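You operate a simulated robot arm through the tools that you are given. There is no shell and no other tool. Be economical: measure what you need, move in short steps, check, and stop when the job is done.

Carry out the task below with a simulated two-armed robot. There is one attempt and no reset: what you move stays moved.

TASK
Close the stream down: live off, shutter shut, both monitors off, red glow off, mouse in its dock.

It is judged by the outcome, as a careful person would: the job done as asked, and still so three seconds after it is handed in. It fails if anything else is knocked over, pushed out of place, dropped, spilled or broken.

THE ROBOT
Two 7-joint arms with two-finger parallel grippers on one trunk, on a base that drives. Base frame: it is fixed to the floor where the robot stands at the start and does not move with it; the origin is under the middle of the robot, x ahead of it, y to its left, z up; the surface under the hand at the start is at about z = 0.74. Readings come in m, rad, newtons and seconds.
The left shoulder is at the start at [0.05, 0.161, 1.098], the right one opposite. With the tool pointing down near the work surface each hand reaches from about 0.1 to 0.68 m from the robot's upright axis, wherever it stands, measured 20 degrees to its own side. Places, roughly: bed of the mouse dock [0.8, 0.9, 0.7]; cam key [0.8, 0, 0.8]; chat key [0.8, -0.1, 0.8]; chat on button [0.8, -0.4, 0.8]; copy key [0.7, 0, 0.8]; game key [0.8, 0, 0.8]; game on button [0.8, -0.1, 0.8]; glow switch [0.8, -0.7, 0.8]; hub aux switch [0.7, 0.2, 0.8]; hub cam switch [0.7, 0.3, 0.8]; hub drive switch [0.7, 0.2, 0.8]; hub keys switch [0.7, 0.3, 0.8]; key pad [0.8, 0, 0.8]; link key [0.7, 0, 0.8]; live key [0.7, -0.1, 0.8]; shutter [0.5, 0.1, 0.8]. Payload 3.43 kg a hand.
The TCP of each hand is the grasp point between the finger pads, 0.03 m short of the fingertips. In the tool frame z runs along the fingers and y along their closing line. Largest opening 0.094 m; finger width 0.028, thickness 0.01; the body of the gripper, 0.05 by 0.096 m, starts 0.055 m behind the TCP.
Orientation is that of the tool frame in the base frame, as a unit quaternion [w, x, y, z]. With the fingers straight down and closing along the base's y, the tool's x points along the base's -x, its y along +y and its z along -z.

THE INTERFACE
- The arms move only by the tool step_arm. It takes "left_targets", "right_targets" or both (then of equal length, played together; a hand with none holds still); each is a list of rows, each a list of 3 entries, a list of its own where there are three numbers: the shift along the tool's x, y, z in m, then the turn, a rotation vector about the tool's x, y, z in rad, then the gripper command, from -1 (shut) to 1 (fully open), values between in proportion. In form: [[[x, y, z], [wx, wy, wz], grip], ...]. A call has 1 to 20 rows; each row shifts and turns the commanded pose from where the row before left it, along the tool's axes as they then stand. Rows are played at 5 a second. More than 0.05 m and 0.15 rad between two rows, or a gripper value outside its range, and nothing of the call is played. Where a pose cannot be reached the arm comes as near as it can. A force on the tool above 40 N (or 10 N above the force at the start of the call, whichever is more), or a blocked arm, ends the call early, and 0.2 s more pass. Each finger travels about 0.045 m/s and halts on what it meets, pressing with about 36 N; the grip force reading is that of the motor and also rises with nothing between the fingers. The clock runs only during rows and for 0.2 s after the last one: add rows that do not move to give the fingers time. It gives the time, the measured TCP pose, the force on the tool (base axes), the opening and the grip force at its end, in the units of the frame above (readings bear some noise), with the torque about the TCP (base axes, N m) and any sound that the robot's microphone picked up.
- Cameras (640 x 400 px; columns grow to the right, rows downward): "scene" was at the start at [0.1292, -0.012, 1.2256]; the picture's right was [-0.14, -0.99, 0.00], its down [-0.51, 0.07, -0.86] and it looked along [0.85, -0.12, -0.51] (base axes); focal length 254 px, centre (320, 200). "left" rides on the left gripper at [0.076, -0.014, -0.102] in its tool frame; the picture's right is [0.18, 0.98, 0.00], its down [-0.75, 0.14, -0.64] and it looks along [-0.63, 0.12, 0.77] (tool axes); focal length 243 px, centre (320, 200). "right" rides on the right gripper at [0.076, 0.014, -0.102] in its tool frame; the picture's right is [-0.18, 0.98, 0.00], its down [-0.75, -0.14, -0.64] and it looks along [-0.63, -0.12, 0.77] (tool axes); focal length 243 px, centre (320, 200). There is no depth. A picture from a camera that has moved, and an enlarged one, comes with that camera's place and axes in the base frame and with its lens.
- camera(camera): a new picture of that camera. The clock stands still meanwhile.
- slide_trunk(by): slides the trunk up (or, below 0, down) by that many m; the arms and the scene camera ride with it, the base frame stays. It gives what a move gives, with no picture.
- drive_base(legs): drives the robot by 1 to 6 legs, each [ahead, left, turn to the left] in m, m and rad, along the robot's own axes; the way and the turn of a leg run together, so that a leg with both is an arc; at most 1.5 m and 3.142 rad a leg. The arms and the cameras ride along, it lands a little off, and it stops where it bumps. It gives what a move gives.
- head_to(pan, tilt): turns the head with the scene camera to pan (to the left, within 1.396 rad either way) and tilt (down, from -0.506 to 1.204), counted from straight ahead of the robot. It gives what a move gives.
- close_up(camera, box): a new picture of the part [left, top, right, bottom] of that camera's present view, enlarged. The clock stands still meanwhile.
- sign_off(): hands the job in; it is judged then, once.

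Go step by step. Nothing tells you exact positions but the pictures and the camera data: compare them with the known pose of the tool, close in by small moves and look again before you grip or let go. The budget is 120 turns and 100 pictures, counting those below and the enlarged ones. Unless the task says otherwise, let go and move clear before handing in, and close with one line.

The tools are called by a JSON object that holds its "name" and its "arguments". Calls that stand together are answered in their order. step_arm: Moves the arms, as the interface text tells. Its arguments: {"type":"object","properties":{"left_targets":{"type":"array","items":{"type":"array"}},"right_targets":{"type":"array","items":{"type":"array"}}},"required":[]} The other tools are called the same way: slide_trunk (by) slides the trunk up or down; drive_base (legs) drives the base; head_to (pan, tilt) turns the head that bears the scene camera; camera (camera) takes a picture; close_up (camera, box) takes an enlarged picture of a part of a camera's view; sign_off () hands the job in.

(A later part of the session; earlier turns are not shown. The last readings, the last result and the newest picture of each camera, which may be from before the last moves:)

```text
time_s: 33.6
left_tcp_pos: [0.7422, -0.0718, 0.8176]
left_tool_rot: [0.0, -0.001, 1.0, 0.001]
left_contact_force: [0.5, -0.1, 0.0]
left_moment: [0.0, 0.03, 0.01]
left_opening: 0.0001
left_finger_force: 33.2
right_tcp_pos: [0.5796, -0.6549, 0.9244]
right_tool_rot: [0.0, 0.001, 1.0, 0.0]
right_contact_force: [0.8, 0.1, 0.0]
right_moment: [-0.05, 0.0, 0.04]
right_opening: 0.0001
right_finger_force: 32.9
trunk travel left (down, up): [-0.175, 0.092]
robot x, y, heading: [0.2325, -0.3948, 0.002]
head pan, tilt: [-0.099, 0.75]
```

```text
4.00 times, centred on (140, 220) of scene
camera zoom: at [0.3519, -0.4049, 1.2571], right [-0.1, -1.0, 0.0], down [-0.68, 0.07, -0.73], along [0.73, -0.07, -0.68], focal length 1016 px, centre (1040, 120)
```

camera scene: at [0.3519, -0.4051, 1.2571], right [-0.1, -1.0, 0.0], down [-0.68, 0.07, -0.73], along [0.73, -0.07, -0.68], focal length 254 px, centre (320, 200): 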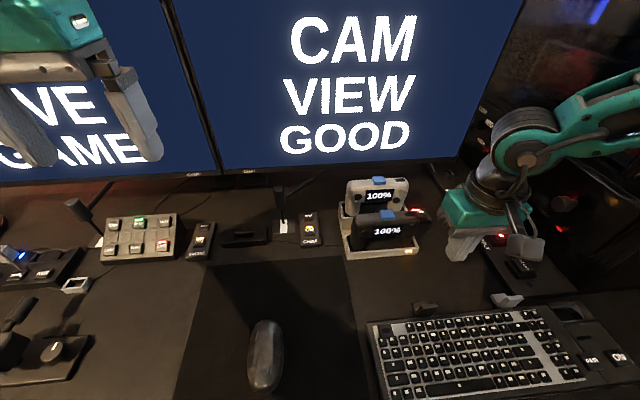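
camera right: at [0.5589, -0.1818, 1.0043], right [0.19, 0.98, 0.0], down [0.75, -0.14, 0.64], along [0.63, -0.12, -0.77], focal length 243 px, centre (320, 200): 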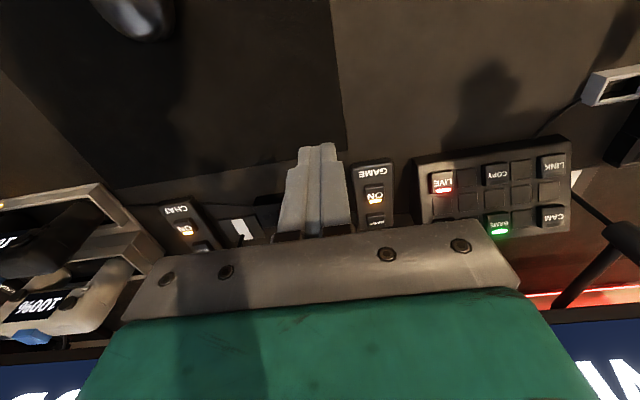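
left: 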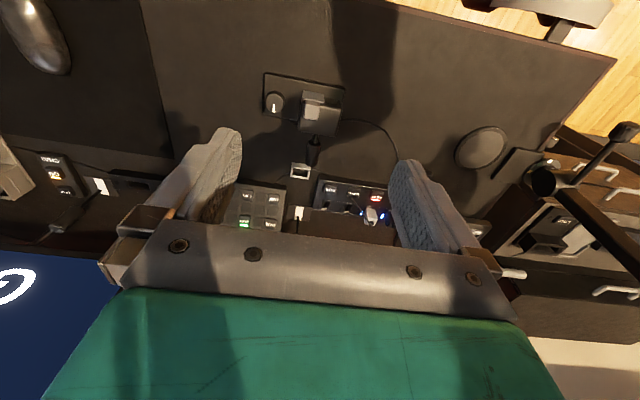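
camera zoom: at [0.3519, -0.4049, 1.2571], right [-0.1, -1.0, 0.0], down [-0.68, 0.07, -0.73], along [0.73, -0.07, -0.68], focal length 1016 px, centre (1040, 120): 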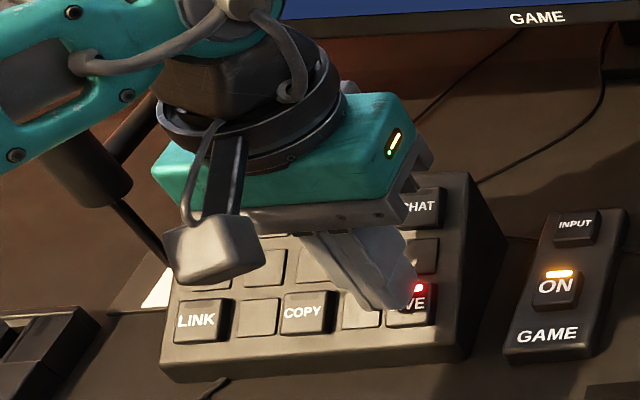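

{"name": "close_up", "arguments": {"camera": "left", "box": [220, 60, 420, 200]}}

```text
2.86 times, centred on (320, 130) of left
camera zoom: at [0.6643, -0.0869, 0.9204], right [-0.19, 0.98, 0.0], down [0.75, 0.14, 0.64], along [0.63, 0.12, -0.77], focal length 693 px, centre (320, 400)
```

zoom: 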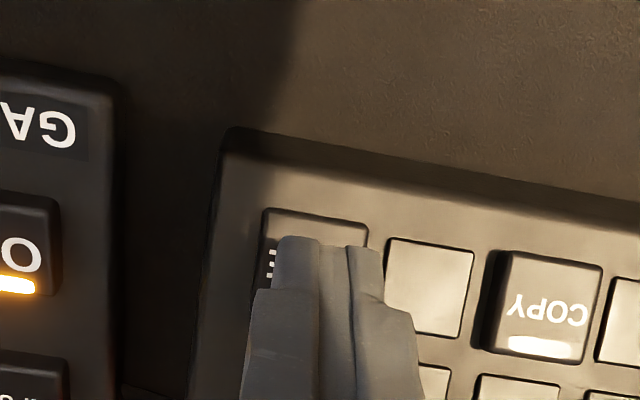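

Nearly centred; shift a few mm toward −y and press.

{"name": "step_arm", "arguments": {"left_targets": [[[0.003, -0.004, 0], [0, 0, 0], -1], [[0, 0, 0.003], [0, 0, 0], -1], [[0, 0, 0.003], [0, 0, 0], -1], [[0, 0, 0.003], [0, 0, 0], -1], [[0, 0, 0.003], [0, 0, 0], -1]]}}

{"name": "close_up", "arguments": {"camera": "scene", "box": [0, 0, 220, 270]}}

```text
time_s: 34.8
left_tcp_pos: [0.7395, -0.0771, 0.8063]
left_tool_rot: [0.001, -0.001, 1.0, 0.0]
left_contact_force: [-0.6, 0.1, 7.8]
left_moment: [0.0, -0.1, 0.0]
left_opening: 0.0
left_finger_force: 33.0
right_tcp_pos: [0.579, -0.6548, 0.924]
right_tool_rot: [0.002, 0.001, 1.0, 0.001]
right_contact_force: [0.2, 0.0, -0.5]
right_moment: [0.01, 0.0, 0.02]
right_opening: 0.0
right_finger_force: 33.3
trunk travel left (down, up): [-0.175, 0.092]
robot x, y, heading: [0.2292, -0.3964, 0.003]
head pan, tilt: [-0.099, 0.75]
heard: click
```

```text
1.48 times, centred on (110, 135) of scene
camera zoom: at [0.3512, -0.4053, 1.2574], right [-0.1, -1.0, 0.0], down [-0.68, 0.07, -0.73], along [0.73, -0.07, -0.68], focal length 376 px, centre (631, 296)
```

zoom: 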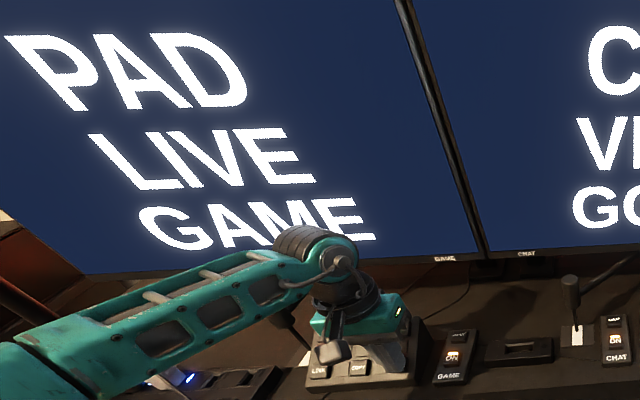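

Click heard, pressed at TCP z≈0.806. Lift and check whether LIVE went off.

{"name": "step_arm", "arguments": {"left_targets": [[[0, 0, -0.03], [0, 0, 0], -1], [[0, 0, -0.03], [0, 0, 0], -1], [[0, 0, 0], [0, 0, 0], -1]]}}

{"name": "close_up", "arguments": {"camera": "scene", "box": [0, 0, 220, 270]}}

{"name": "close_up", "arguments": {"camera": "left", "box": [220, 60, 420, 240]}}

```text
time_s: 35.6
left_tcp_pos: [0.7382, -0.0773, 0.8659]
left_tool_rot: [0.0, -0.002, 1.0, 0.001]
left_contact_force: [-0.5, -0.3, 0.2]
left_moment: [0.04, -0.03, -0.02]
left_opening: 0.0002
left_finger_force: 32.8
right_tcp_pos: [0.5794, -0.6558, 0.9249]
right_tool_rot: [0.0, 0.0, 1.0, 0.0]
right_contact_force: [-1.2, 0.4, 0.2]
right_moment: [0.02, 0.02, -0.01]
right_opening: 0.0
right_finger_force: 32.9
trunk travel left (down, up): [-0.175, 0.092]
robot x, y, heading: [0.227, -0.3945, -0.001]
head pan, tilt: [-0.099, 0.75]
```

```text
1.48 times, centred on (110, 135) of scene
camera zoom: at [0.3519, -0.4049, 1.2571], right [-0.1, -1.0, 0.0], down [-0.68, 0.07, -0.73], along [0.73, -0.07, -0.68], focal length 376 px, centre (631, 296)
```

zoom: 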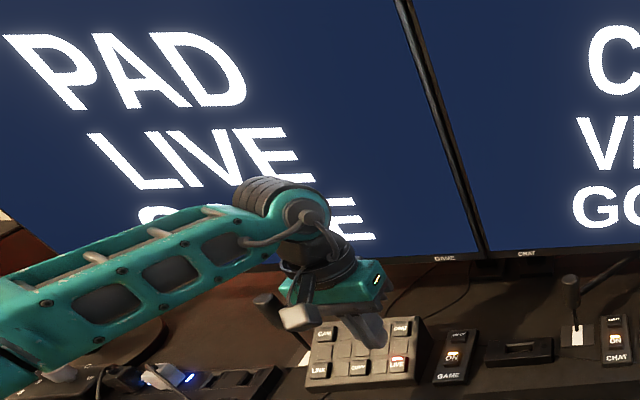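

```text
2.22 times, centred on (320, 150) of left
camera zoom: at [0.6594, -0.0909, 0.9688], right [-0.19, 0.98, 0.0], down [0.75, 0.14, 0.64], along [0.63, 0.12, -0.77], focal length 539 px, centre (320, 311)
```

zoom: 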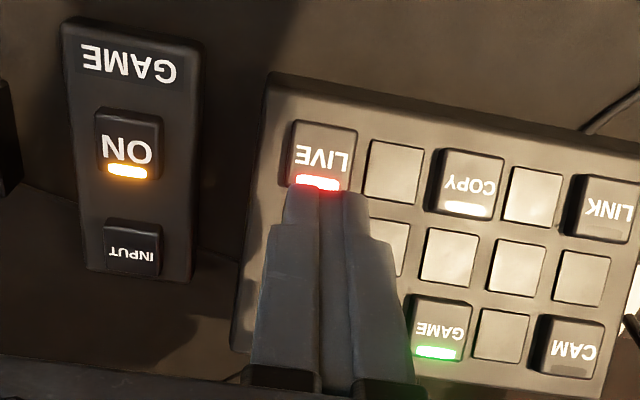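

A click came but LIVE is still lit; it likely wants a long press. Press and hold about 3 s.

{"name": "step_arm", "arguments": {"left_targets": [[[0, 0, 0.03], [0, 0, 0], -1], [[0, 0, 0.023], [0, 0, 0], -1], [[0, 0, 0.005], [0, 0, 0], -1], [[0, 0, 0.003], [0, 0, 0], -1], [[0, 0, 0], [0, 0, 0], -1], [[0, 0, 0], [0, 0, 0], -1], [[0, 0, 0], [0, 0, 0], -1], [[0, 0, 0], [0, 0, 0], -1], [[0, 0, 0], [0, 0, 0], -1], [[0, 0, 0], [0, 0, 0], -1], [[0, 0, 0], [0, 0, 0], -1], [[0, 0, 0], [0, 0, 0], -1], [[0, 0, 0], [0, 0, 0], -1], [[0, 0, 0], [0, 0, 0], -1], [[0, 0, 0], [0, 0, 0], -1], [[0, 0, 0], [0, 0, 0], -1], [[0, 0, 0], [0, 0, 0], -1]]}}

{"name": "close_up", "arguments": {"camera": "left", "box": [220, 60, 420, 240]}}

{"name": "camera", "arguments": {"camera": "scene"}}

```text
time_s: 39.2
left_tcp_pos: [0.7386, -0.0765, 0.8061]
left_tool_rot: [0.001, 0.0, 1.0, 0.0]
left_contact_force: [-2.6, -0.9, 8.9]
left_moment: [-0.05, -0.04, -0.03]
left_opening: 0.0
left_finger_force: 33.2
right_tcp_pos: [0.5791, -0.6551, 0.9251]
right_tool_rot: [0.001, 0.002, 1.0, 0.0]
right_contact_force: [-0.4, 0.4, -1.2]
right_moment: [0.01, -0.01, -0.05]
right_opening: 0.0002
right_finger_force: 33.3
trunk travel left (down, up): [-0.175, 0.092]
robot x, y, heading: [0.2277, -0.3957, 0.0]
head pan, tilt: [-0.099, 0.75]
heard: click
```

```text
2.22 times, centred on (320, 150) of left
camera zoom: at [0.6599, -0.0911, 0.9086], right [-0.19, 0.98, 0.0], down [0.75, 0.14, 0.64], along [0.63, 0.12, -0.77], focal length 539 px, centre (320, 311)
```

zoom: 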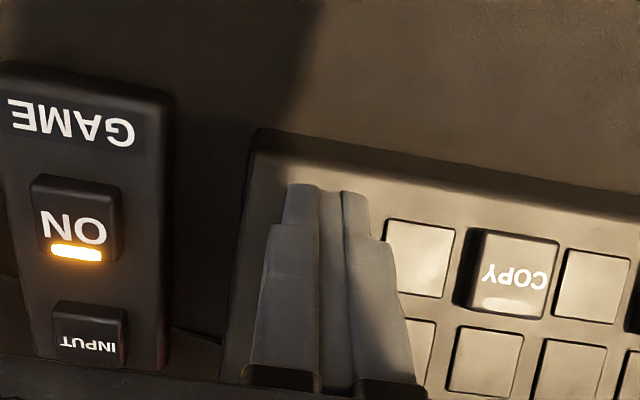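

```text
58 pictures are left
camera scene: at [0.351, -0.4055, 1.2573], right [-0.1, -1.0, 0.0], down [-0.68, 0.07, -0.73], along [0.73, -0.07, -0.68], focal length 254 px, centre (320, 200)
```

scene: 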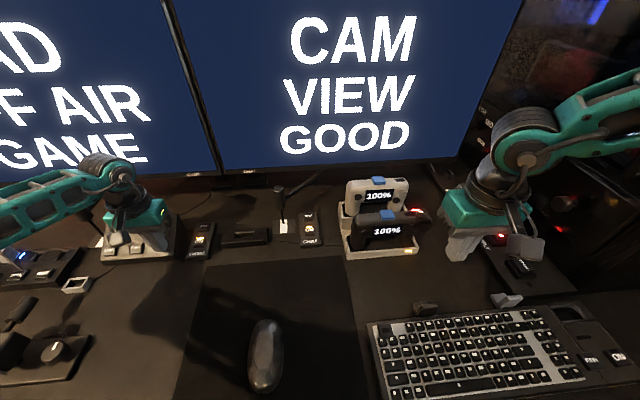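

"OFF AIR" — live is off. Now lift and move over GAME's ON button.

{"name": "step_arm", "arguments": {"left_targets": [[[0, 0, -0.03], [0, 0, 0], -1], [[0, 0, -0.02], [0, 0, 0], -1], [[-0.005, -0.035, 0], [0, 0, 0], -1], [[-0.01, -0.036, 0], [0, 0, 0], -1], [[0, 0, 0.03], [0, 0, 0], -1], [[0, 0, 0], [0, 0, 0], -1]]}}

{"name": "close_up", "arguments": {"camera": "left", "box": [220, 60, 420, 240]}}

{"name": "close_up", "arguments": {"camera": "scene", "box": [60, 170, 260, 290]}}

```text
time_s: 40.6
left_tcp_pos: [0.7526, -0.1483, 0.8254]
left_tool_rot: [0.0, -0.001, 1.0, 0.0]
left_contact_force: [0.1, -0.4, -0.5]
left_moment: [0.01, 0.01, -0.02]
left_opening: 0.0
left_finger_force: 33.0
right_tcp_pos: [0.5794, -0.6546, 0.9235]
right_tool_rot: [0.001, 0.001, 1.0, 0.0]
right_contact_force: [-0.8, 0.4, -1.2]
right_moment: [0.01, 0.0, 0.03]
right_opening: 0.0
right_finger_force: 33.4
trunk travel left (down, up): [-0.175, 0.092]
robot x, y, heading: [0.2282, -0.3993, -0.006]
head pan, tilt: [-0.099, 0.75]
```

```text
2.22 times, centred on (320, 150) of left
camera zoom: at [0.6756, -0.1625, 0.9273], right [-0.19, 0.98, 0.0], down [0.75, 0.14, 0.64], along [0.63, 0.12, -0.77], focal length 539 px, centre (320, 311)
```

zoom: 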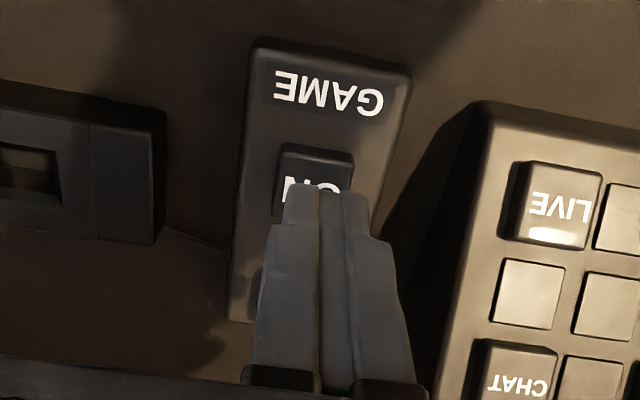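

```text
3.20 times, centred on (160, 230) of scene
camera zoom: at [0.3519, -0.405, 1.2571], right [-0.1, -1.0, 0.0], down [-0.68, 0.07, -0.73], along [0.73, -0.07, -0.68], focal length 813 px, centre (832, 104)
```

zoom: 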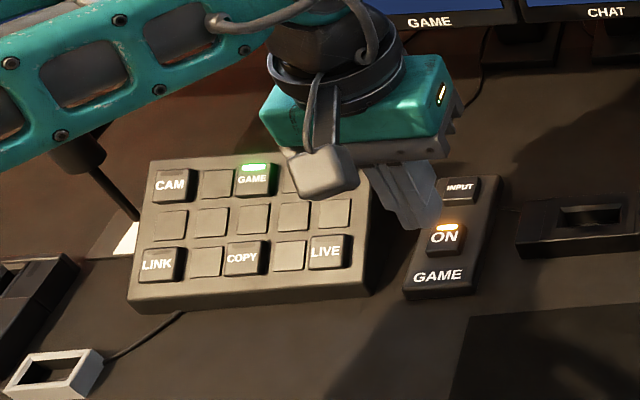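

Aligned over GAME's ON. Press gently.

{"name": "step_arm", "arguments": {"left_targets": [[[-0.002, 0, 0.01], [0, 0, 0], -1], [[0, 0, 0.006], [0, 0, 0], -1], [[0, 0, 0.004], [0, 0, 0], -1], [[0, 0, 0.004], [0, 0, 0], -1], [[0, 0, 0.003], [0, 0, 0], -1]]}}

```text
time_s: 41.8
left_tcp_pos: [0.7553, -0.147, 0.797]
left_tool_rot: [0.0, -0.002, 1.0, 0.0]
left_contact_force: [-0.3, 0.4, 0.0]
left_moment: [0.01, -0.05, -0.04]
left_opening: 0.0002
left_finger_force: 33.0
right_tcp_pos: [0.5798, -0.6553, 0.9249]
right_tool_rot: [0.001, 0.001, 1.0, 0.0]
right_contact_force: [-0.3, 0.0, 0.3]
right_moment: [-0.03, 0.0, 0.01]
right_opening: 0.0
right_finger_force: 33.2
trunk travel left (down, up): [-0.175, 0.092]
robot x, y, heading: [0.2295, -0.396, -0.0]
head pan, tilt: [-0.099, 0.75]
```

{"name": "step_arm", "arguments": {"left_targets": [[[0, 0, 0.003], [0, 0, 0], -1], [[0, 0, 0.003], [0, 0, 0], -1], [[0, 0, 0.003], [0, 0, 0], -1], [[0, 0, 0.003], [0, 0, 0], -1]]}}

```text
time_s: 42.8
left_tcp_pos: [0.7553, -0.1471, 0.7872]
left_tool_rot: [0.002, -0.001, 1.0, 0.0]
left_contact_force: [-3.2, 1.8, 11.5]
left_moment: [0.04, 0.06, 0.08]
left_opening: 0.0
left_finger_force: 32.5
right_tcp_pos: [0.5776, -0.6557, 0.9244]
right_tool_rot: [0.001, 0.0, 1.0, 0.001]
right_contact_force: [0.3, 1.0, 0.3]
right_moment: [0.01, 0.01, -0.04]
right_opening: 0.0001
right_finger_force: 33.2
trunk travel left (down, up): [-0.175, 0.092]
robot x, y, heading: [0.2319, -0.3954, 0.004]
head pan, tilt: [-0.099, 0.75]
heard: click
```

Click on GAME's button. Lift and look.

{"name": "step_arm", "arguments": {"left_targets": [[[0, 0, -0.03], [0, 0, 0], -1], [[0, 0, -0.03], [0, 0, 0], -1], [[0, 0, 0], [0, 0, 0], -1]]}}

{"name": "camera", "arguments": {"camera": "scene"}}

```text
time_s: 43.6
left_tcp_pos: [0.7556, -0.1478, 0.8456]
left_tool_rot: [-0.001, 0.0, 1.0, 0.0]
left_contact_force: [0.1, 0.3, -0.4]
left_moment: [-0.03, 0.0, -0.02]
left_opening: 0.0
left_finger_force: 33.2
right_tcp_pos: [0.5782, -0.6556, 0.925]
right_tool_rot: [0.001, 0.001, 1.0, 0.001]
right_contact_force: [-0.3, 0.6, -0.1]
right_moment: [0.03, -0.01, -0.01]
right_opening: 0.0
right_finger_force: 32.7
trunk travel left (down, up): [-0.175, 0.092]
robot x, y, heading: [0.2288, -0.3979, 0.003]
head pan, tilt: [-0.099, 0.75]
```

```text
55 pictures are left
camera scene: at [0.3519, -0.4049, 1.2571], right [-0.1, -1.0, 0.0], down [-0.68, 0.07, -0.73], along [0.73, -0.07, -0.68], focal length 254 px, centre (320, 200)
```

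scene: 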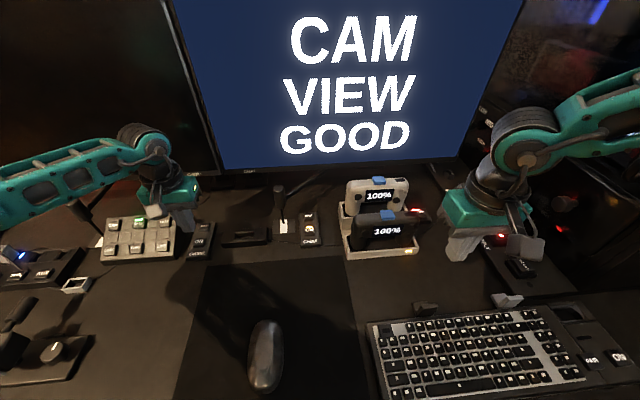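

GAME monitor is off. Now study the glow switch (red light just beyond the controllers).

{"name": "close_up", "arguments": {"camera": "scene", "box": [330, 160, 470, 260]}}

{"name": "camera", "arguments": {"camera": "right"}}

```text
4.00 times, centred on (400, 210) of scene
camera zoom: at [0.3519, -0.4049, 1.2571], right [-0.1, -1.0, 0.0], down [-0.68, 0.07, -0.73], along [0.73, -0.07, -0.68], focal length 1016 px, centre (0, 160)
```

zoom: 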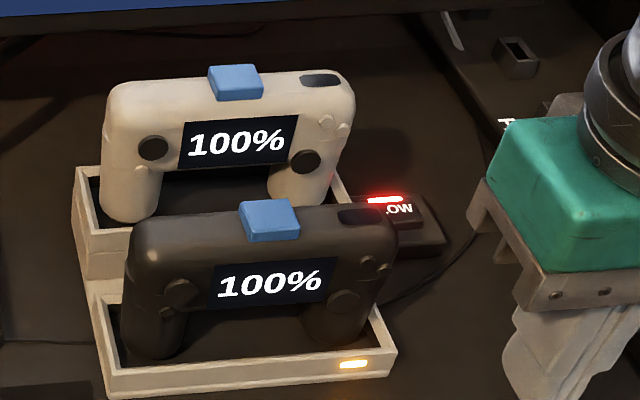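

```text
53 pictures are left
camera right: at [0.5038, -0.6408, 1.0271], right [0.19, 0.98, 0.0], down [0.75, -0.14, 0.64], along [0.63, -0.12, -0.77], focal length 243 px, centre (320, 200)
```

right: 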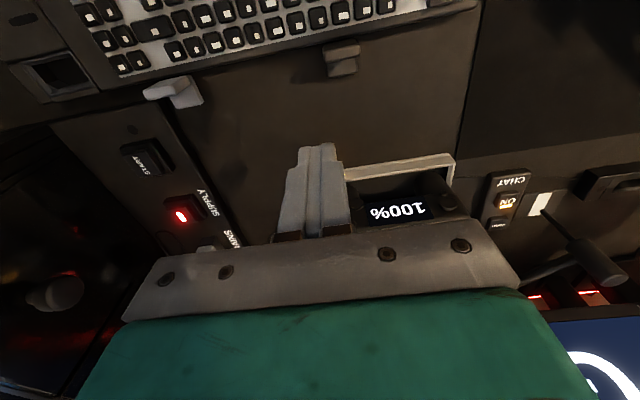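

The switch reads "GLOW" at ≈[0.799,-0.716], just right of the controllers. I'll retract the left hand and move the right hand over it.

{"name": "step_arm", "arguments": {"left_targets": [[[0, 0, -0.05], [0, 0, 0], -1], [[0.05, 0, -0.0], [0, 0, 0], -1], [[0.05, 0, 0], [0, 0, 0], -1], [[0.05, 0, 0], [0, 0, 0], -1], [[0, 0, 0], [0, 0, 0], -1], [[0, 0, 0], [0, 0, 0], -1], [[0, 0, 0], [0, 0, 0], -1]], "right_targets": [[[0, -0.02, -0.04], [0, 0, 0], -1], [[0, -0.045, 0], [0, 0, 0], -1], [[-0.05, 0, 0], [0, 0, 0], -1], [[-0.05, 0, 0], [0, 0, 0], -1], [[-0.05, 0, 0], [0, 0, 0], -1], [[-0.05, 0, 0], [0, 0, 0], -1], [[0, 0, 0], [0, 0, 0], -1]]}}

{"name": "close_up", "arguments": {"camera": "scene", "box": [330, 100, 520, 260]}}

{"name": "camera", "arguments": {"camera": "right"}}

```text
time_s: 45.2
left_tcp_pos: [0.6064, -0.1478, 0.8951]
left_tool_rot: [0.0, -0.001, 1.0, 0.0]
left_contact_force: [0.7, -0.6, 0.5]
left_moment: [0.01, 0.01, 0.03]
left_opening: 0.0001
left_finger_force: 32.6
right_tcp_pos: [0.7786, -0.7194, 0.9646]
right_tool_rot: [0.001, 0.0, 1.0, 0.001]
right_contact_force: [-0.4, -0.7, 0.5]
right_moment: [-0.01, 0.02, 0.04]
right_opening: 0.0001
right_finger_force: 33.3
trunk travel left (down, up): [-0.175, 0.092]
robot x, y, heading: [0.2285, -0.3965, 0.003]
head pan, tilt: [-0.099, 0.75]
```

```text
2.50 times, centred on (425, 180) of scene
camera zoom: at [0.3517, -0.405, 1.2572], right [-0.1, -1.0, 0.0], down [-0.68, 0.07, -0.73], along [0.73, -0.07, -0.68], focal length 635 px, centre (58, 250)
```

zoom: 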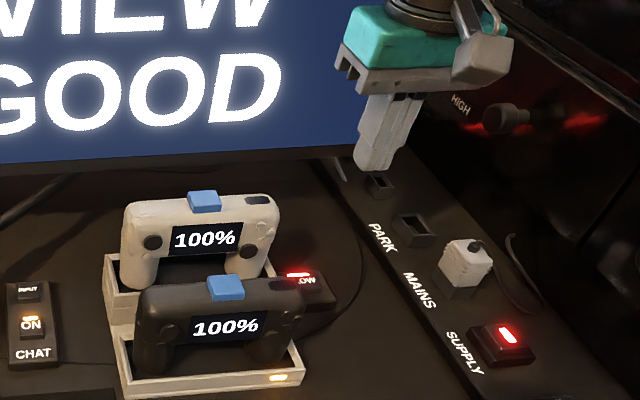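

```text
51 pictures are left
camera right: at [0.7037, -0.7058, 1.0672], right [0.18, 0.98, 0.0], down [0.75, -0.14, 0.64], along [0.63, -0.12, -0.77], focal length 243 px, centre (320, 200)
```

right: 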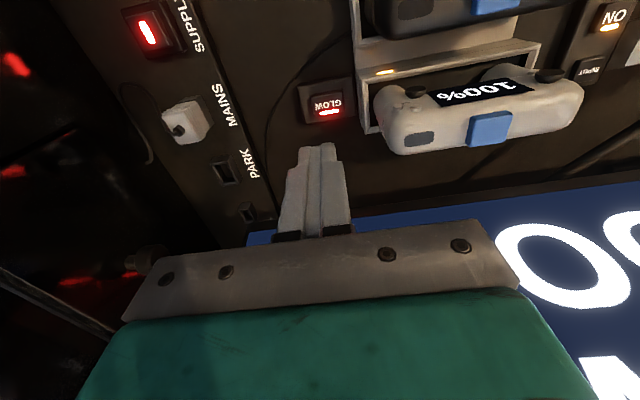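

GLOW ≈ [0.801,-0.717]. Centre and descend partway.

{"name": "step_arm", "arguments": {"right_targets": [[[-0.022, 0.001, 0.03], [0, 0, 0], -1], [[0, 0, 0.04], [0, 0, 0], -1], [[0, 0, 0.04], [0, 0, 0], -1], [[0, 0, 0], [0, 0, 0], -1]]}}

{"name": "camera", "arguments": {"camera": "right"}}

{"name": "close_up", "arguments": {"camera": "scene", "box": [330, 100, 520, 260]}}

```text
time_s: 46.2
left_tcp_pos: [0.6071, -0.1495, 0.8939]
left_tool_rot: [0.001, -0.001, 1.0, 0.0]
left_contact_force: [-0.1, 0.1, -0.1]
left_moment: [0.05, -0.01, 0.01]
left_opening: 0.0
left_finger_force: 33.3
right_tcp_pos: [0.7616, -0.7291, 0.8771]
right_tool_rot: [0.003, 0.0, 1.0, 0.001]
right_contact_force: [0.3, 0.3, -0.7]
right_moment: [-0.03, -0.04, 0.0]
right_opening: 0.0
right_finger_force: 33.5
right hand out of reach, approached as far as the arm can: row 1, 2, 3
trunk travel left (down, up): [-0.175, 0.092]
robot x, y, heading: [0.2322, -0.3941, -0.001]
head pan, tilt: [-0.099, 0.75]
```

```text
50 pictures are left
camera right: at [0.6867, -0.7141, 0.9801], right [0.19, 0.98, 0.0], down [0.75, -0.14, 0.64], along [0.63, -0.12, -0.76], focal length 243 px, centre (320, 200)
```

right: 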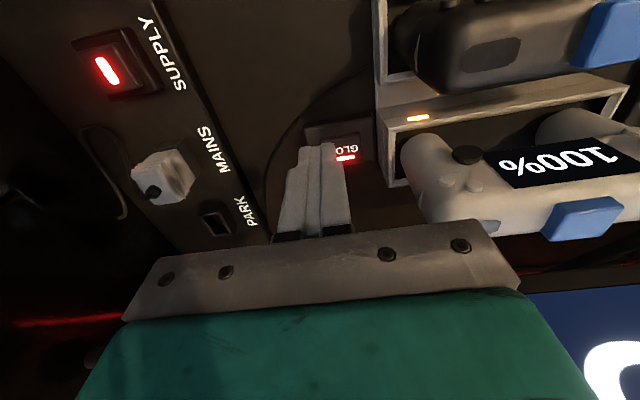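

```text
2.50 times, centred on (425, 180) of scene
camera zoom: at [0.352, -0.4049, 1.2571], right [-0.1, -1.0, 0.0], down [-0.68, 0.07, -0.73], along [0.73, -0.07, -0.68], focal length 635 px, centre (58, 250)
```

zoom: 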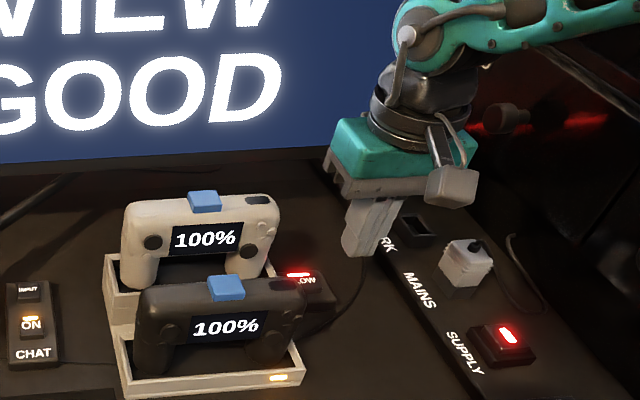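

Slightly short; raise, then drive a little ahead.

{"name": "step_arm", "arguments": {"right_targets": [[[0.03, 0, -0.04], [0, 0, 0], -1], [[0.02, 0, -0.02], [0, 0, 0], -1], [[0, 0, 0], [0, 0, 0], -1]]}}

{"name": "drive_base", "arguments": {"legs": [[0.06, 0.03, 0]]}}

```text
time_s: 47.0
left_tcp_pos: [0.6063, -0.1489, 0.8945]
left_tool_rot: [0.0, -0.001, 1.0, 0.0]
left_contact_force: [-0.6, -0.1, 0.7]
left_moment: [0.04, -0.03, 0.02]
left_opening: 0.0001
left_finger_force: 32.8
right_tcp_pos: [0.7136, -0.7262, 0.9364]
right_tool_rot: [0.001, 0.001, 1.0, 0.0]
right_contact_force: [0.3, 0.6, -0.5]
right_moment: [0.02, -0.02, -0.01]
right_opening: 0.0001
right_finger_force: 32.6
trunk travel left (down, up): [-0.175, 0.092]
robot x, y, heading: [0.2284, -0.3968, 0.003]
head pan, tilt: [-0.099, 0.75]
```

```text
time_s: 48.1
left_tcp_pos: [0.6507, -0.1261, 0.8988]
left_tool_rot: [0.003, 0.0, 1.0, 0.001]
left_contact_force: [-0.3, -0.5, 0.0]
left_moment: [0.06, 0.01, -0.01]
left_opening: 0.0
left_finger_force: 33.1
right_tcp_pos: [0.7566, -0.7023, 0.9399]
right_tool_rot: [0.005, 0.002, 1.0, 0.002]
right_contact_force: [-0.2, 0.5, 0.0]
right_moment: [0.01, 0.01, -0.01]
right_opening: 0.0002
right_finger_force: 33.1
trunk travel left (down, up): [-0.175, 0.092]
robot x, y, heading: [0.2769, -0.3694, 0.001]
head pan, tilt: [-0.099, 0.75]
stopped in leg 1: the robot was blocked; the commanded pose is now the measured one
```

The base met the desk at x≈0.277; I'll back off 1 cm and check the scene.

{"name": "drive_base", "arguments": {"legs": [[-0.01, 0, 0]]}}

{"name": "camera", "arguments": {"camera": "scene"}}

```text
time_s: 48.8
left_tcp_pos: [0.646, -0.1245, 0.8959]
left_tool_rot: [0.0, 0.0, 1.0, 0.0]
left_contact_force: [-0.6, -0.8, -0.7]
left_moment: [-0.02, 0.0, -0.04]
left_opening: 0.0
left_finger_force: 33.1
right_tcp_pos: [0.7532, -0.7003, 0.9376]
right_tool_rot: [0.002, 0.002, 1.0, 0.0]
right_contact_force: [-0.2, -0.6, 0.0]
right_moment: [0.04, -0.01, -0.02]
right_opening: 0.0001
right_finger_force: 32.4
trunk travel left (down, up): [-0.175, 0.092]
robot x, y, heading: [0.2713, -0.3714, -0.003]
head pan, tilt: [-0.099, 0.75]
```

```text
48 pictures are left
camera scene: at [0.3912, -0.3791, 1.2572], right [-0.1, -0.99, 0.0], down [-0.68, 0.07, -0.73], along [0.73, -0.07, -0.68], focal length 254 px, centre (320, 200)
```

scene: 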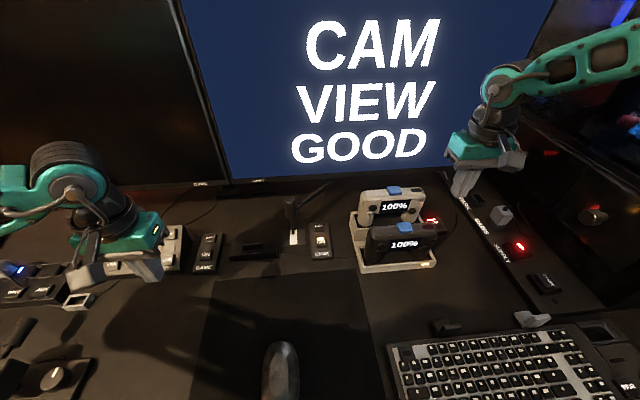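

Nothing moved. Now the right hand to GLOW: from [0.753,-0.700] to [0.801,-0.717], then down.

{"name": "step_arm", "arguments": {"right_targets": [[[0, -0.018, 0], [0, 0, 0], -1], [[-0.048, 0, 0], [0, 0, 0], -1], [[0, 0, 0.04], [0, 0, 0], -1], [[0, 0, 0.04], [0, 0, 0], -1], [[0, 0, 0], [0, 0, 0], -1]]}}

{"name": "camera", "arguments": {"camera": "right"}}

{"name": "close_up", "arguments": {"camera": "scene", "box": [330, 100, 520, 280]}}

```text
time_s: 50.0
left_tcp_pos: [0.6476, -0.1242, 0.895]
left_tool_rot: [0.0, 0.001, 1.0, -0.001]
left_contact_force: [0.1, -0.1, 0.2]
left_moment: [-0.03, 0.0, -0.01]
left_opening: 0.0002
left_finger_force: 33.1
right_tcp_pos: [0.7943, -0.7178, 0.8649]
right_tool_rot: [0.001, 0.001, 1.0, 0.001]
right_contact_force: [-0.1, 0.4, 0.2]
right_moment: [-0.04, 0.02, 0.02]
right_opening: 0.0
right_finger_force: 32.9
right hand out of reach, approached as far as the arm can: row 4
trunk travel left (down, up): [-0.175, 0.092]
robot x, y, heading: [0.2656, -0.3709, 0.003]
head pan, tilt: [-0.099, 0.75]
```

```text
47 pictures are left
camera right: at [0.7188, -0.7039, 0.9664], right [0.19, 0.98, 0.0], down [0.75, -0.14, 0.64], along [0.63, -0.12, -0.77], focal length 243 px, centre (320, 200)
```

right: 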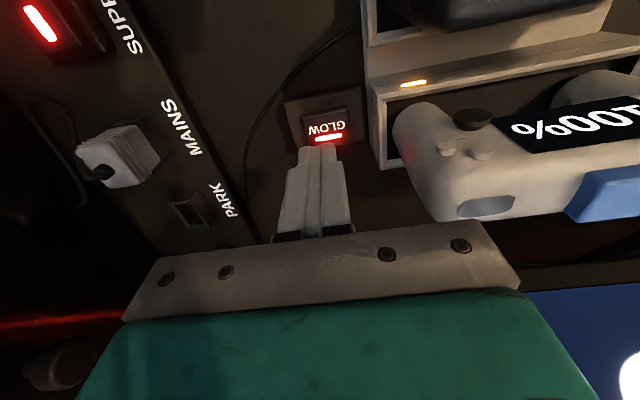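

```text
2.22 times, centred on (425, 190) of scene
camera zoom: at [0.3919, -0.379, 1.2571], right [-0.1, -0.99, 0.0], down [-0.68, 0.07, -0.73], along [0.73, -0.07, -0.68], focal length 564 px, centre (87, 222)
```

zoom: 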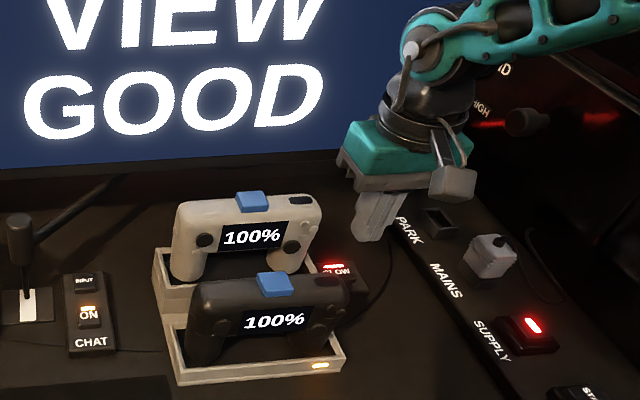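

Reach shrinks as the hand gets lower relative to the shoulder, so I'll raise both hands and lower the trunk.

{"name": "step_arm", "arguments": {"left_targets": [[[0, 0, -0.05], [0, 0, 0], -1], [[0, 0, -0.05], [0, 0, 0], -1], [[0, 0, -0.05], [0, 0, 0], -1], [[0, 0, 0], [0, 0, 0], -1]], "right_targets": [[[0.02, 0, -0.04], [0, 0, 0], -1], [[0.02, 0, -0.04], [0, 0, 0], -1], [[0, 0, -0.05], [0, 0, 0], -1], [[0, 0, 0], [0, 0, 0], -1]]}}

{"name": "slide_trunk", "arguments": {"by": -0.12}}

```text
time_s: 51.0
left_tcp_pos: [0.649, -0.1222, 1.0443]
left_tool_rot: [0.0, -0.001, 1.0, 0.0]
left_contact_force: [-0.3, 0.2, 0.1]
left_moment: [0.02, 0.02, 0.03]
left_opening: 0.0
left_finger_force: 33.3
right_tcp_pos: [0.7528, -0.7179, 0.9939]
right_tool_rot: [0.0, 0.002, 1.0, 0.0]
right_contact_force: [-0.1, 0.5, 0.3]
right_moment: [0.04, -0.03, 0.0]
right_opening: 0.0
right_finger_force: 33.3
trunk travel left (down, up): [-0.175, 0.092]
robot x, y, heading: [0.271, -0.376, 0.001]
head pan, tilt: [-0.099, 0.75]
```

```text
time_s: 52.5
left_tcp_pos: [0.6478, -0.1222, 0.9251]
left_tool_rot: [0.0, 0.0, 1.0, -0.001]
left_contact_force: [-0.2, 0.3, -0.2]
left_moment: [-0.01, 0.0, 0.0]
left_opening: 0.0
left_finger_force: 33.3
right_tcp_pos: [0.7522, -0.7182, 0.8728]
right_tool_rot: [0.001, 0.002, 1.0, 0.0]
right_contact_force: [0.2, 1.0, 0.2]
right_moment: [-0.01, 0.01, -0.02]
right_opening: 0.0
right_finger_force: 32.7
trunk travel left (down, up): [-0.055, 0.212]
robot x, y, heading: [0.2695, -0.3715, 0.003]
head pan, tilt: [-0.099, 0.75]
```

{"name": "step_arm", "arguments": {"right_targets": [[[-0.025, 0.001, 0], [0, 0, 0], -1], [[-0.024, 0, 0], [0, 0, 0], -1], [[0, 0, 0.03], [0, 0, 0], -1], [[0, 0, 0.02], [0, 0, 0], -1], [[0, 0, 0], [0, 0, 0], -1]]}}

{"name": "camera", "arguments": {"camera": "right"}}

```text
time_s: 53.7
left_tcp_pos: [0.6485, -0.1228, 0.9258]
left_tool_rot: [0.0, 0.0, 1.0, 0.001]
left_contact_force: [-1.1, 0.0, 0.3]
left_moment: [0.0, -0.02, -0.02]
left_opening: 0.0
left_finger_force: 32.8
right_tcp_pos: [0.8007, -0.7182, 0.8235]
right_tool_rot: [0.0, 0.002, 1.0, 0.0]
right_contact_force: [0.3, 0.4, 0.7]
right_moment: [-0.01, -0.01, 0.04]
right_opening: 0.0
right_finger_force: 33.1
trunk travel left (down, up): [-0.055, 0.212]
robot x, y, heading: [0.266, -0.374, 0.002]
head pan, tilt: [-0.099, 0.75]
```

```text
45 pictures are left
camera right: at [0.7265, -0.7029, 0.9248], right [0.19, 0.98, 0.0], down [0.75, -0.14, 0.64], along [0.63, -0.12, -0.77], focal length 243 px, centre (320, 200)
```

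right: 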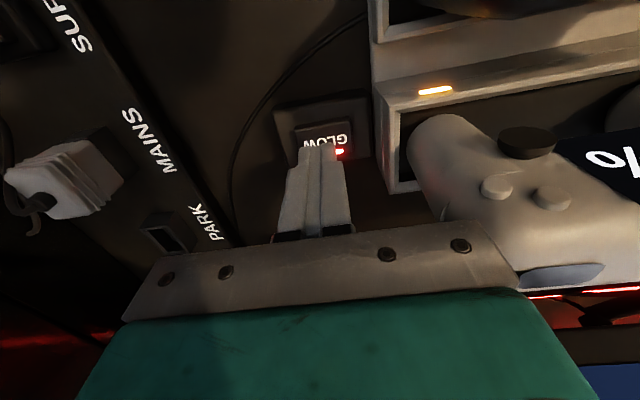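

The gripper body would pass too near the white controller, so I'll tilt the hand away from it (fingers pointing down-left) before pressing.

{"name": "step_arm", "arguments": {"right_targets": [[[0, 0, -0.04], [0, 0, 0], -1], [[0, 0, 0], [-0.117, 0, 0], -1], [[0, 0, 0], [-0.117, 0, 0], -1], [[0, 0, 0], [-0.116, 0, 0], -1], [[0, -0.0085, -0.0031], [0, 0, 0], -1], [[0, -0.0086, 0.0235], [0, 0, 0], -1], [[0, -0.0086, 0.0235], [0, 0, 0], -1], [[0, 0, 0], [0, 0, 0], -1]]}}

{"name": "close_up", "arguments": {"camera": "right", "box": [200, 40, 500, 300]}}

{"name": "close_up", "arguments": {"camera": "scene", "box": [350, 80, 510, 240]}}

```text
time_s: 55.5
left_tcp_pos: [0.6473, -0.1231, 0.924]
left_tool_rot: [0.0, 0.0, 1.0, 0.0]
left_contact_force: [0.6, 0.2, 0.3]
left_moment: [0.04, -0.02, 0.01]
left_opening: 0.0001
left_finger_force: 33.3
right_tcp_pos: [0.7808, -0.7098, 0.8248]
right_tool_rot: [0.001, 0.002, 0.985, 0.174]
right_contact_force: [0.4, -1.1, -0.7]
right_moment: [-0.04, 0.02, -0.04]
right_opening: 0.0
right_finger_force: 32.7
right hand out of reach, approached as far as the arm can: row 4, 5, 6, 7
trunk travel left (down, up): [-0.055, 0.212]
robot x, y, heading: [0.2702, -0.3704, -0.003]
head pan, tilt: [-0.099, 0.75]
```

```text
1.54 times, centred on (350, 170) of right
camera zoom: at [0.7055, -0.7307, 0.926], right [0.19, 0.92, 0.34], down [0.75, -0.36, 0.56], along [0.63, 0.15, -0.76], focal length 373 px, centre (274, 246)
```

zoom: 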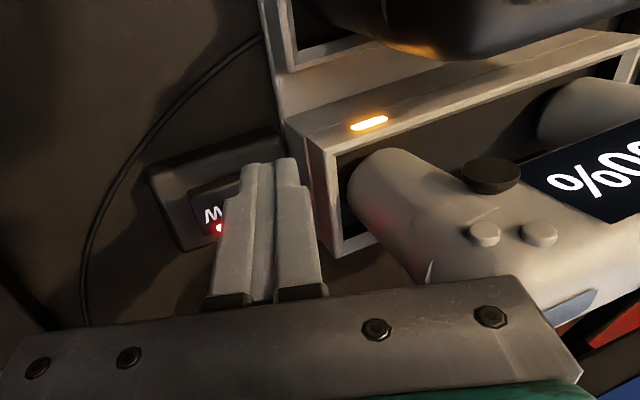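

```text
2.50 times, centred on (430, 160) of scene
camera zoom: at [0.3918, -0.3791, 1.1371], right [-0.1, -0.99, 0.0], down [-0.68, 0.07, -0.73], along [0.73, -0.07, -0.68], focal length 635 px, centre (45, 300)
```

zoom: 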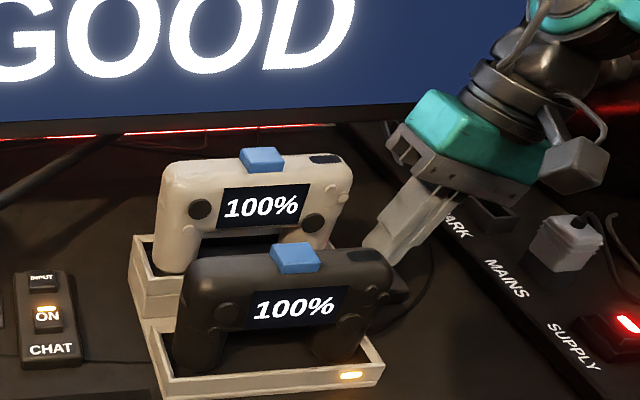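

Reach runs short with the tilt. I'll raise the hand, lower the trunk by its remaining 5 cm and retry.

{"name": "step_arm", "arguments": {"right_targets": [[[0, -0.003, -0.04], [0, 0, 0], -1], [[0, 0.01, -0.03], [0, 0, 0], -1], [[0, 0, 0], [0, 0, 0], -1]]}}

{"name": "slide_trunk", "arguments": {"by": -0.05}}

```text
time_s: 56.3
left_tcp_pos: [0.6478, -0.1237, 0.926]
left_tool_rot: [0.0, 0.0, 1.0, 0.0]
left_contact_force: [0.2, -0.6, -0.6]
left_moment: [0.03, -0.02, 0.01]
left_opening: 0.0
left_finger_force: 33.2
right_tcp_pos: [0.78, -0.7261, 0.894]
right_tool_rot: [0.001, 0.001, 0.985, 0.174]
right_contact_force: [0.3, 0.0, 0.2]
right_moment: [-0.01, -0.02, 0.02]
right_opening: 0.0
right_finger_force: 33.4
trunk travel left (down, up): [-0.055, 0.212]
robot x, y, heading: [0.2691, -0.3729, 0.003]
head pan, tilt: [-0.099, 0.75]
```

```text
time_s: 57.3
left_tcp_pos: [0.6488, -0.1224, 0.8753]
left_tool_rot: [0.0, 0.001, 1.0, -0.001]
left_contact_force: [0.6, 1.1, -0.2]
left_moment: [-0.01, 0.0, -0.01]
left_opening: 0.0
left_finger_force: 33.2
right_tcp_pos: [0.7799, -0.7271, 0.844]
right_tool_rot: [0.001, 0.002, 0.985, 0.175]
right_contact_force: [0.4, 0.0, 0.0]
right_moment: [-0.01, -0.02, 0.0]
right_opening: 0.0001
right_finger_force: 33.0
trunk travel left (down, up): [-0.005, 0.262]
robot x, y, heading: [0.2699, -0.3737, -0.001]
head pan, tilt: [-0.099, 0.75]
```

{"name": "step_arm", "arguments": {"right_targets": [[[-0.021, -0.001, 0], [0, 0, 0], -1], [[0, -0.0085, 0.0235], [0, 0, 0], -1], [[0, 0, 0], [0, 0, 0], -1]]}}

{"name": "close_up", "arguments": {"camera": "right", "box": [200, 40, 500, 300]}}

```text
time_s: 58.1
left_tcp_pos: [0.6481, -0.1233, 0.8746]
left_tool_rot: [0.0, 0.001, 1.0, -0.001]
left_contact_force: [0.2, -0.8, -0.4]
left_moment: [-0.04, 0.01, 0.02]
left_opening: 0.0
left_finger_force: 33.1
right_tcp_pos: [0.7954, -0.7208, 0.8201]
right_tool_rot: [0.003, 0.003, 0.985, 0.173]
right_contact_force: [-0.5, 0.1, -0.3]
right_moment: [-0.03, -0.01, -0.03]
right_opening: 0.0
right_finger_force: 32.9
right hand out of reach, approached as far as the arm can: row 2
trunk travel left (down, up): [-0.005, 0.262]
robot x, y, heading: [0.2686, -0.3715, 0.001]
head pan, tilt: [-0.099, 0.75]
```

```text
1.54 times, centred on (350, 170) of right
camera zoom: at [0.7201, -0.7429, 0.921], right [0.19, 0.92, 0.34], down [0.75, -0.36, 0.56], along [0.63, 0.15, -0.76], focal length 373 px, centre (274, 246)
```

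zoom: 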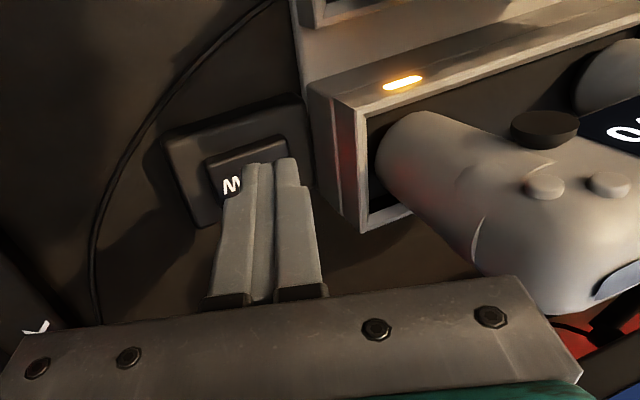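

Still a bit short. Lift, then shift the base 6 cm to the right so the switch is nearer.

{"name": "step_arm", "arguments": {"right_targets": [[[0, 0.017, -0.047], [0, 0, 0], -1], [[0, 0.01, -0.03], [0, 0, 0], -1], [[0, 0, 0], [0, 0, 0], -1]]}}

{"name": "drive_base", "arguments": {"legs": [[0, -0.08, 0]]}}

```text
time_s: 58.9
left_tcp_pos: [0.6494, -0.1223, 0.8746]
left_tool_rot: [-0.001, 0.0, 1.0, 0.0]
left_contact_force: [0.4, 0.5, -0.2]
left_moment: [-0.01, 0.01, -0.01]
left_opening: 0.0
left_finger_force: 33.4
right_tcp_pos: [0.7964, -0.7229, 0.9024]
right_tool_rot: [0.001, 0.002, 0.985, 0.174]
right_contact_force: [0.0, 0.2, 0.7]
right_moment: [0.02, 0.07, 0.01]
right_opening: 0.0
right_finger_force: 33.6
trunk travel left (down, up): [-0.005, 0.262]
robot x, y, heading: [0.272, -0.3696, -0.0]
head pan, tilt: [-0.099, 0.75]
```

```text
time_s: 60.3
left_tcp_pos: [0.6459, -0.1955, 0.8764]
left_tool_rot: [0.002, 0.002, 1.0, -0.002]
left_contact_force: [0.0, 0.0, 0.2]
left_moment: [-0.01, 0.01, 0.04]
left_opening: 0.0
left_finger_force: 32.9
right_tcp_pos: [0.7926, -0.7879, 0.9016]
right_tool_rot: [-0.004, -0.009, 0.985, 0.172]
right_contact_force: [-0.8, 0.2, -0.4]
right_moment: [-0.02, 0.01, 0.01]
right_opening: 0.0
right_finger_force: 33.2
trunk travel left (down, up): [-0.005, 0.262]
robot x, y, heading: [0.2659, -0.4383, -0.001]
head pan, tilt: [-0.099, 0.75]
stopped in leg 1: the robot was blocked; the commanded pose is now the measured one
```

Blocked after 7 cm; check what's touching.

{"name": "head_to", "arguments": {"pan": -1.0, "tilt": 0.5}}

{"name": "camera", "arguments": {"camera": "scene"}}

```text
time_s: 61.5
left_tcp_pos: [0.6463, -0.1956, 0.8738]
left_tool_rot: [0.001, 0.001, 1.0, -0.002]
left_contact_force: [0.2, 0.1, -0.7]
left_moment: [0.01, -0.02, -0.02]
left_opening: 0.0
left_finger_force: 32.9
right_tcp_pos: [0.7935, -0.7881, 0.9018]
right_tool_rot: [-0.004, -0.006, 0.985, 0.171]
right_contact_force: [0.4, 0.1, -0.3]
right_moment: [-0.02, -0.03, 0.02]
right_opening: 0.0
right_finger_force: 32.7
trunk travel left (down, up): [-0.005, 0.262]
robot x, y, heading: [0.2677, -0.4485, 0.003]
head pan, tilt: [-1.0, 0.499]
```

```text
41 pictures are left
camera scene: at [0.3561, -0.5191, 1.1096], right [-0.84, -0.54, 0.0], down [-0.26, 0.4, -0.88], along [0.48, -0.74, -0.47], focal length 254 px, centre (320, 200)
```

scene: 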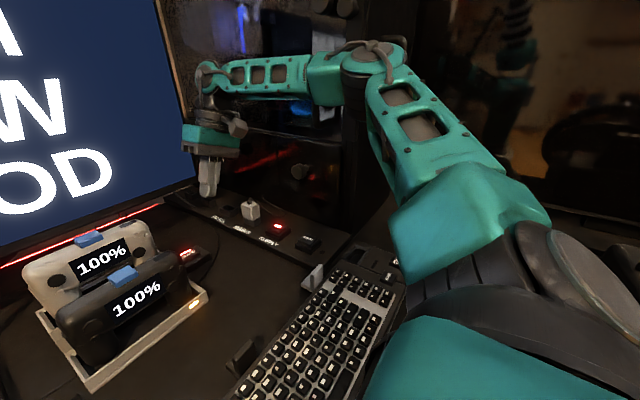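

The elbow touched the PC side; backing off 5 cm to the left and reducing the tilt to about 0.17 rad, which stayed within reach earlier.

{"name": "drive_base", "arguments": {"legs": [[0, 0.05, 0]]}}

{"name": "step_arm", "arguments": {"right_targets": [[[0, 0, 0], [0.09, 0, 0], -1], [[0, 0, 0], [0.09, 0, 0], -1], [[0, 0, 0], [0, 0, 0], -1]]}}

{"name": "camera", "arguments": {"camera": "scene"}}

```text
time_s: 62.6
left_tcp_pos: [0.6471, -0.1476, 0.8749]
left_tool_rot: [0.0, 0.001, 1.0, 0.0]
left_contact_force: [0.1, 0.3, 0.7]
left_moment: [-0.01, -0.03, -0.02]
left_opening: 0.0001
left_finger_force: 32.8
right_tcp_pos: [0.7936, -0.743, 0.8985]
right_tool_rot: [-0.006, -0.005, 0.985, 0.173]
right_contact_force: [0.3, -0.3, 0.7]
right_moment: [0.01, -0.01, -0.03]
right_opening: 0.0
right_finger_force: 33.0
trunk travel left (down, up): [-0.005, 0.262]
robot x, y, heading: [0.2653, -0.3968, -0.001]
head pan, tilt: [-1.0, 0.499]
```

```text
time_s: 63.4
left_tcp_pos: [0.648, -0.1481, 0.8745]
left_tool_rot: [0.001, 0.001, 1.0, 0.0]
left_contact_force: [-0.6, 0.0, 0.5]
left_moment: [0.04, -0.03, -0.03]
left_opening: 0.0
left_finger_force: 33.4
right_tcp_pos: [0.7942, -0.7409, 0.8988]
right_tool_rot: [-0.005, -0.005, 0.996, 0.083]
right_contact_force: [-1.1, 0.4, 0.2]
right_moment: [-0.01, 0.03, 0.0]
right_opening: 0.0
right_finger_force: 32.9
trunk travel left (down, up): [-0.005, 0.262]
robot x, y, heading: [0.2707, -0.394, 0.003]
head pan, tilt: [-1.0, 0.499]
```

```text
40 pictures are left
camera scene: at [0.3575, -0.4726, 1.1091], right [-0.84, -0.54, 0.0], down [-0.26, 0.4, -0.88], along [0.47, -0.74, -0.48], focal length 254 px, centre (320, 200)
```

scene: 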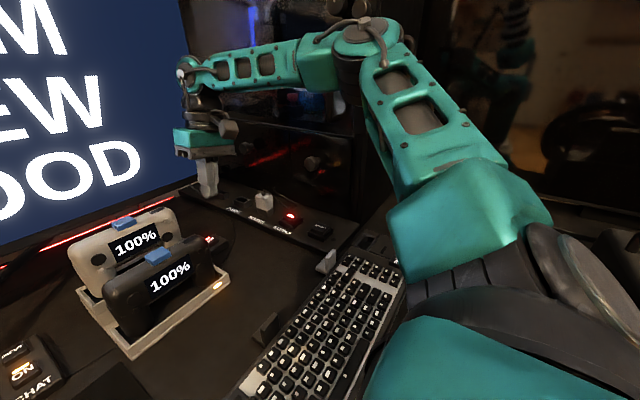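

Now go over the switch and descend.

{"name": "step_arm", "arguments": {"right_targets": [[[-0.007, 0.0168, 0.0029], [0, 0, 0], -1], [[0, -0.0059, 0.0345], [0, 0, 0], -1], [[0, -0.0059, 0.0345], [0, 0, 0], -1], [[0, 0, 0], [0, 0, 0], -1]]}}

{"name": "close_up", "arguments": {"camera": "right", "box": [200, 40, 500, 300]}}

```text
time_s: 64.4
left_tcp_pos: [0.6475, -0.1483, 0.8751]
left_tool_rot: [0.0, 0.001, 1.0, -0.001]
left_contact_force: [0.4, -0.4, 0.2]
left_moment: [-0.02, -0.01, -0.03]
left_opening: 0.0001
left_finger_force: 33.0
right_tcp_pos: [0.7995, -0.7244, 0.8292]
right_tool_rot: [-0.005, -0.007, 0.997, 0.083]
right_contact_force: [-0.2, 0.2, -0.4]
right_moment: [0.0, -0.03, -0.02]
right_opening: 0.0
right_finger_force: 33.6
trunk travel left (down, up): [-0.005, 0.262]
robot x, y, heading: [0.2652, -0.3984, -0.002]
head pan, tilt: [-1.0, 0.499]
```

```text
1.54 times, centred on (350, 170) of right
camera zoom: at [0.7263, -0.7285, 0.9329], right [0.17, 0.97, 0.16], down [0.76, -0.24, 0.6], along [0.62, 0.02, -0.78], focal length 373 px, centre (274, 246)
```

zoom: 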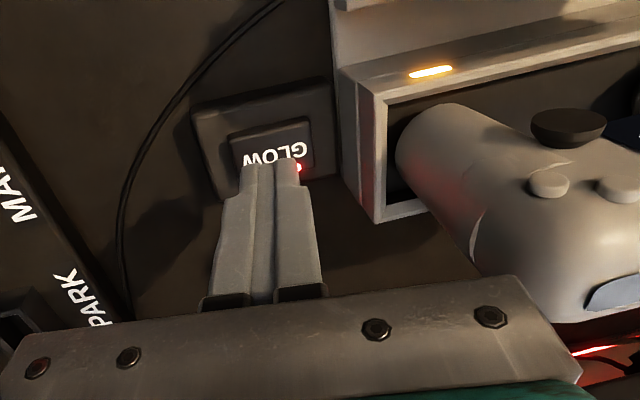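

Aligned. Lower to just above and press in small steps.

{"name": "step_arm", "arguments": {"right_targets": [[[-0.001, 0.002, 0.015], [0, 0, 0], -1], [[0, -0.002, 0.012], [0, 0, 0], -1], [[0, -0.001, 0.005], [0, 0, 0], -1], [[0, 0, 0.003], [0, 0, 0], -1], [[0, 0, 0.003], [0, 0, 0], -1], [[0, 0, 0], [0, 0, 0], -1]]}}

```text
time_s: 65.8
left_tcp_pos: [0.6478, -0.148, 0.8749]
left_tool_rot: [0.0, 0.001, 1.0, 0.0]
left_contact_force: [-0.5, 0.2, -0.2]
left_moment: [0.01, -0.02, -0.04]
left_opening: 0.0001
left_finger_force: 33.0
right_tcp_pos: [0.8005, -0.7199, 0.791]
right_tool_rot: [-0.005, -0.005, 0.996, 0.084]
right_contact_force: [1.5, -1.0, 5.4]
right_moment: [-0.06, -0.06, -0.01]
right_opening: 0.0
right_finger_force: 32.5
trunk travel left (down, up): [-0.005, 0.262]
robot x, y, heading: [0.2699, -0.3962, -0.005]
head pan, tilt: [-1.0, 0.499]
heard: click
```

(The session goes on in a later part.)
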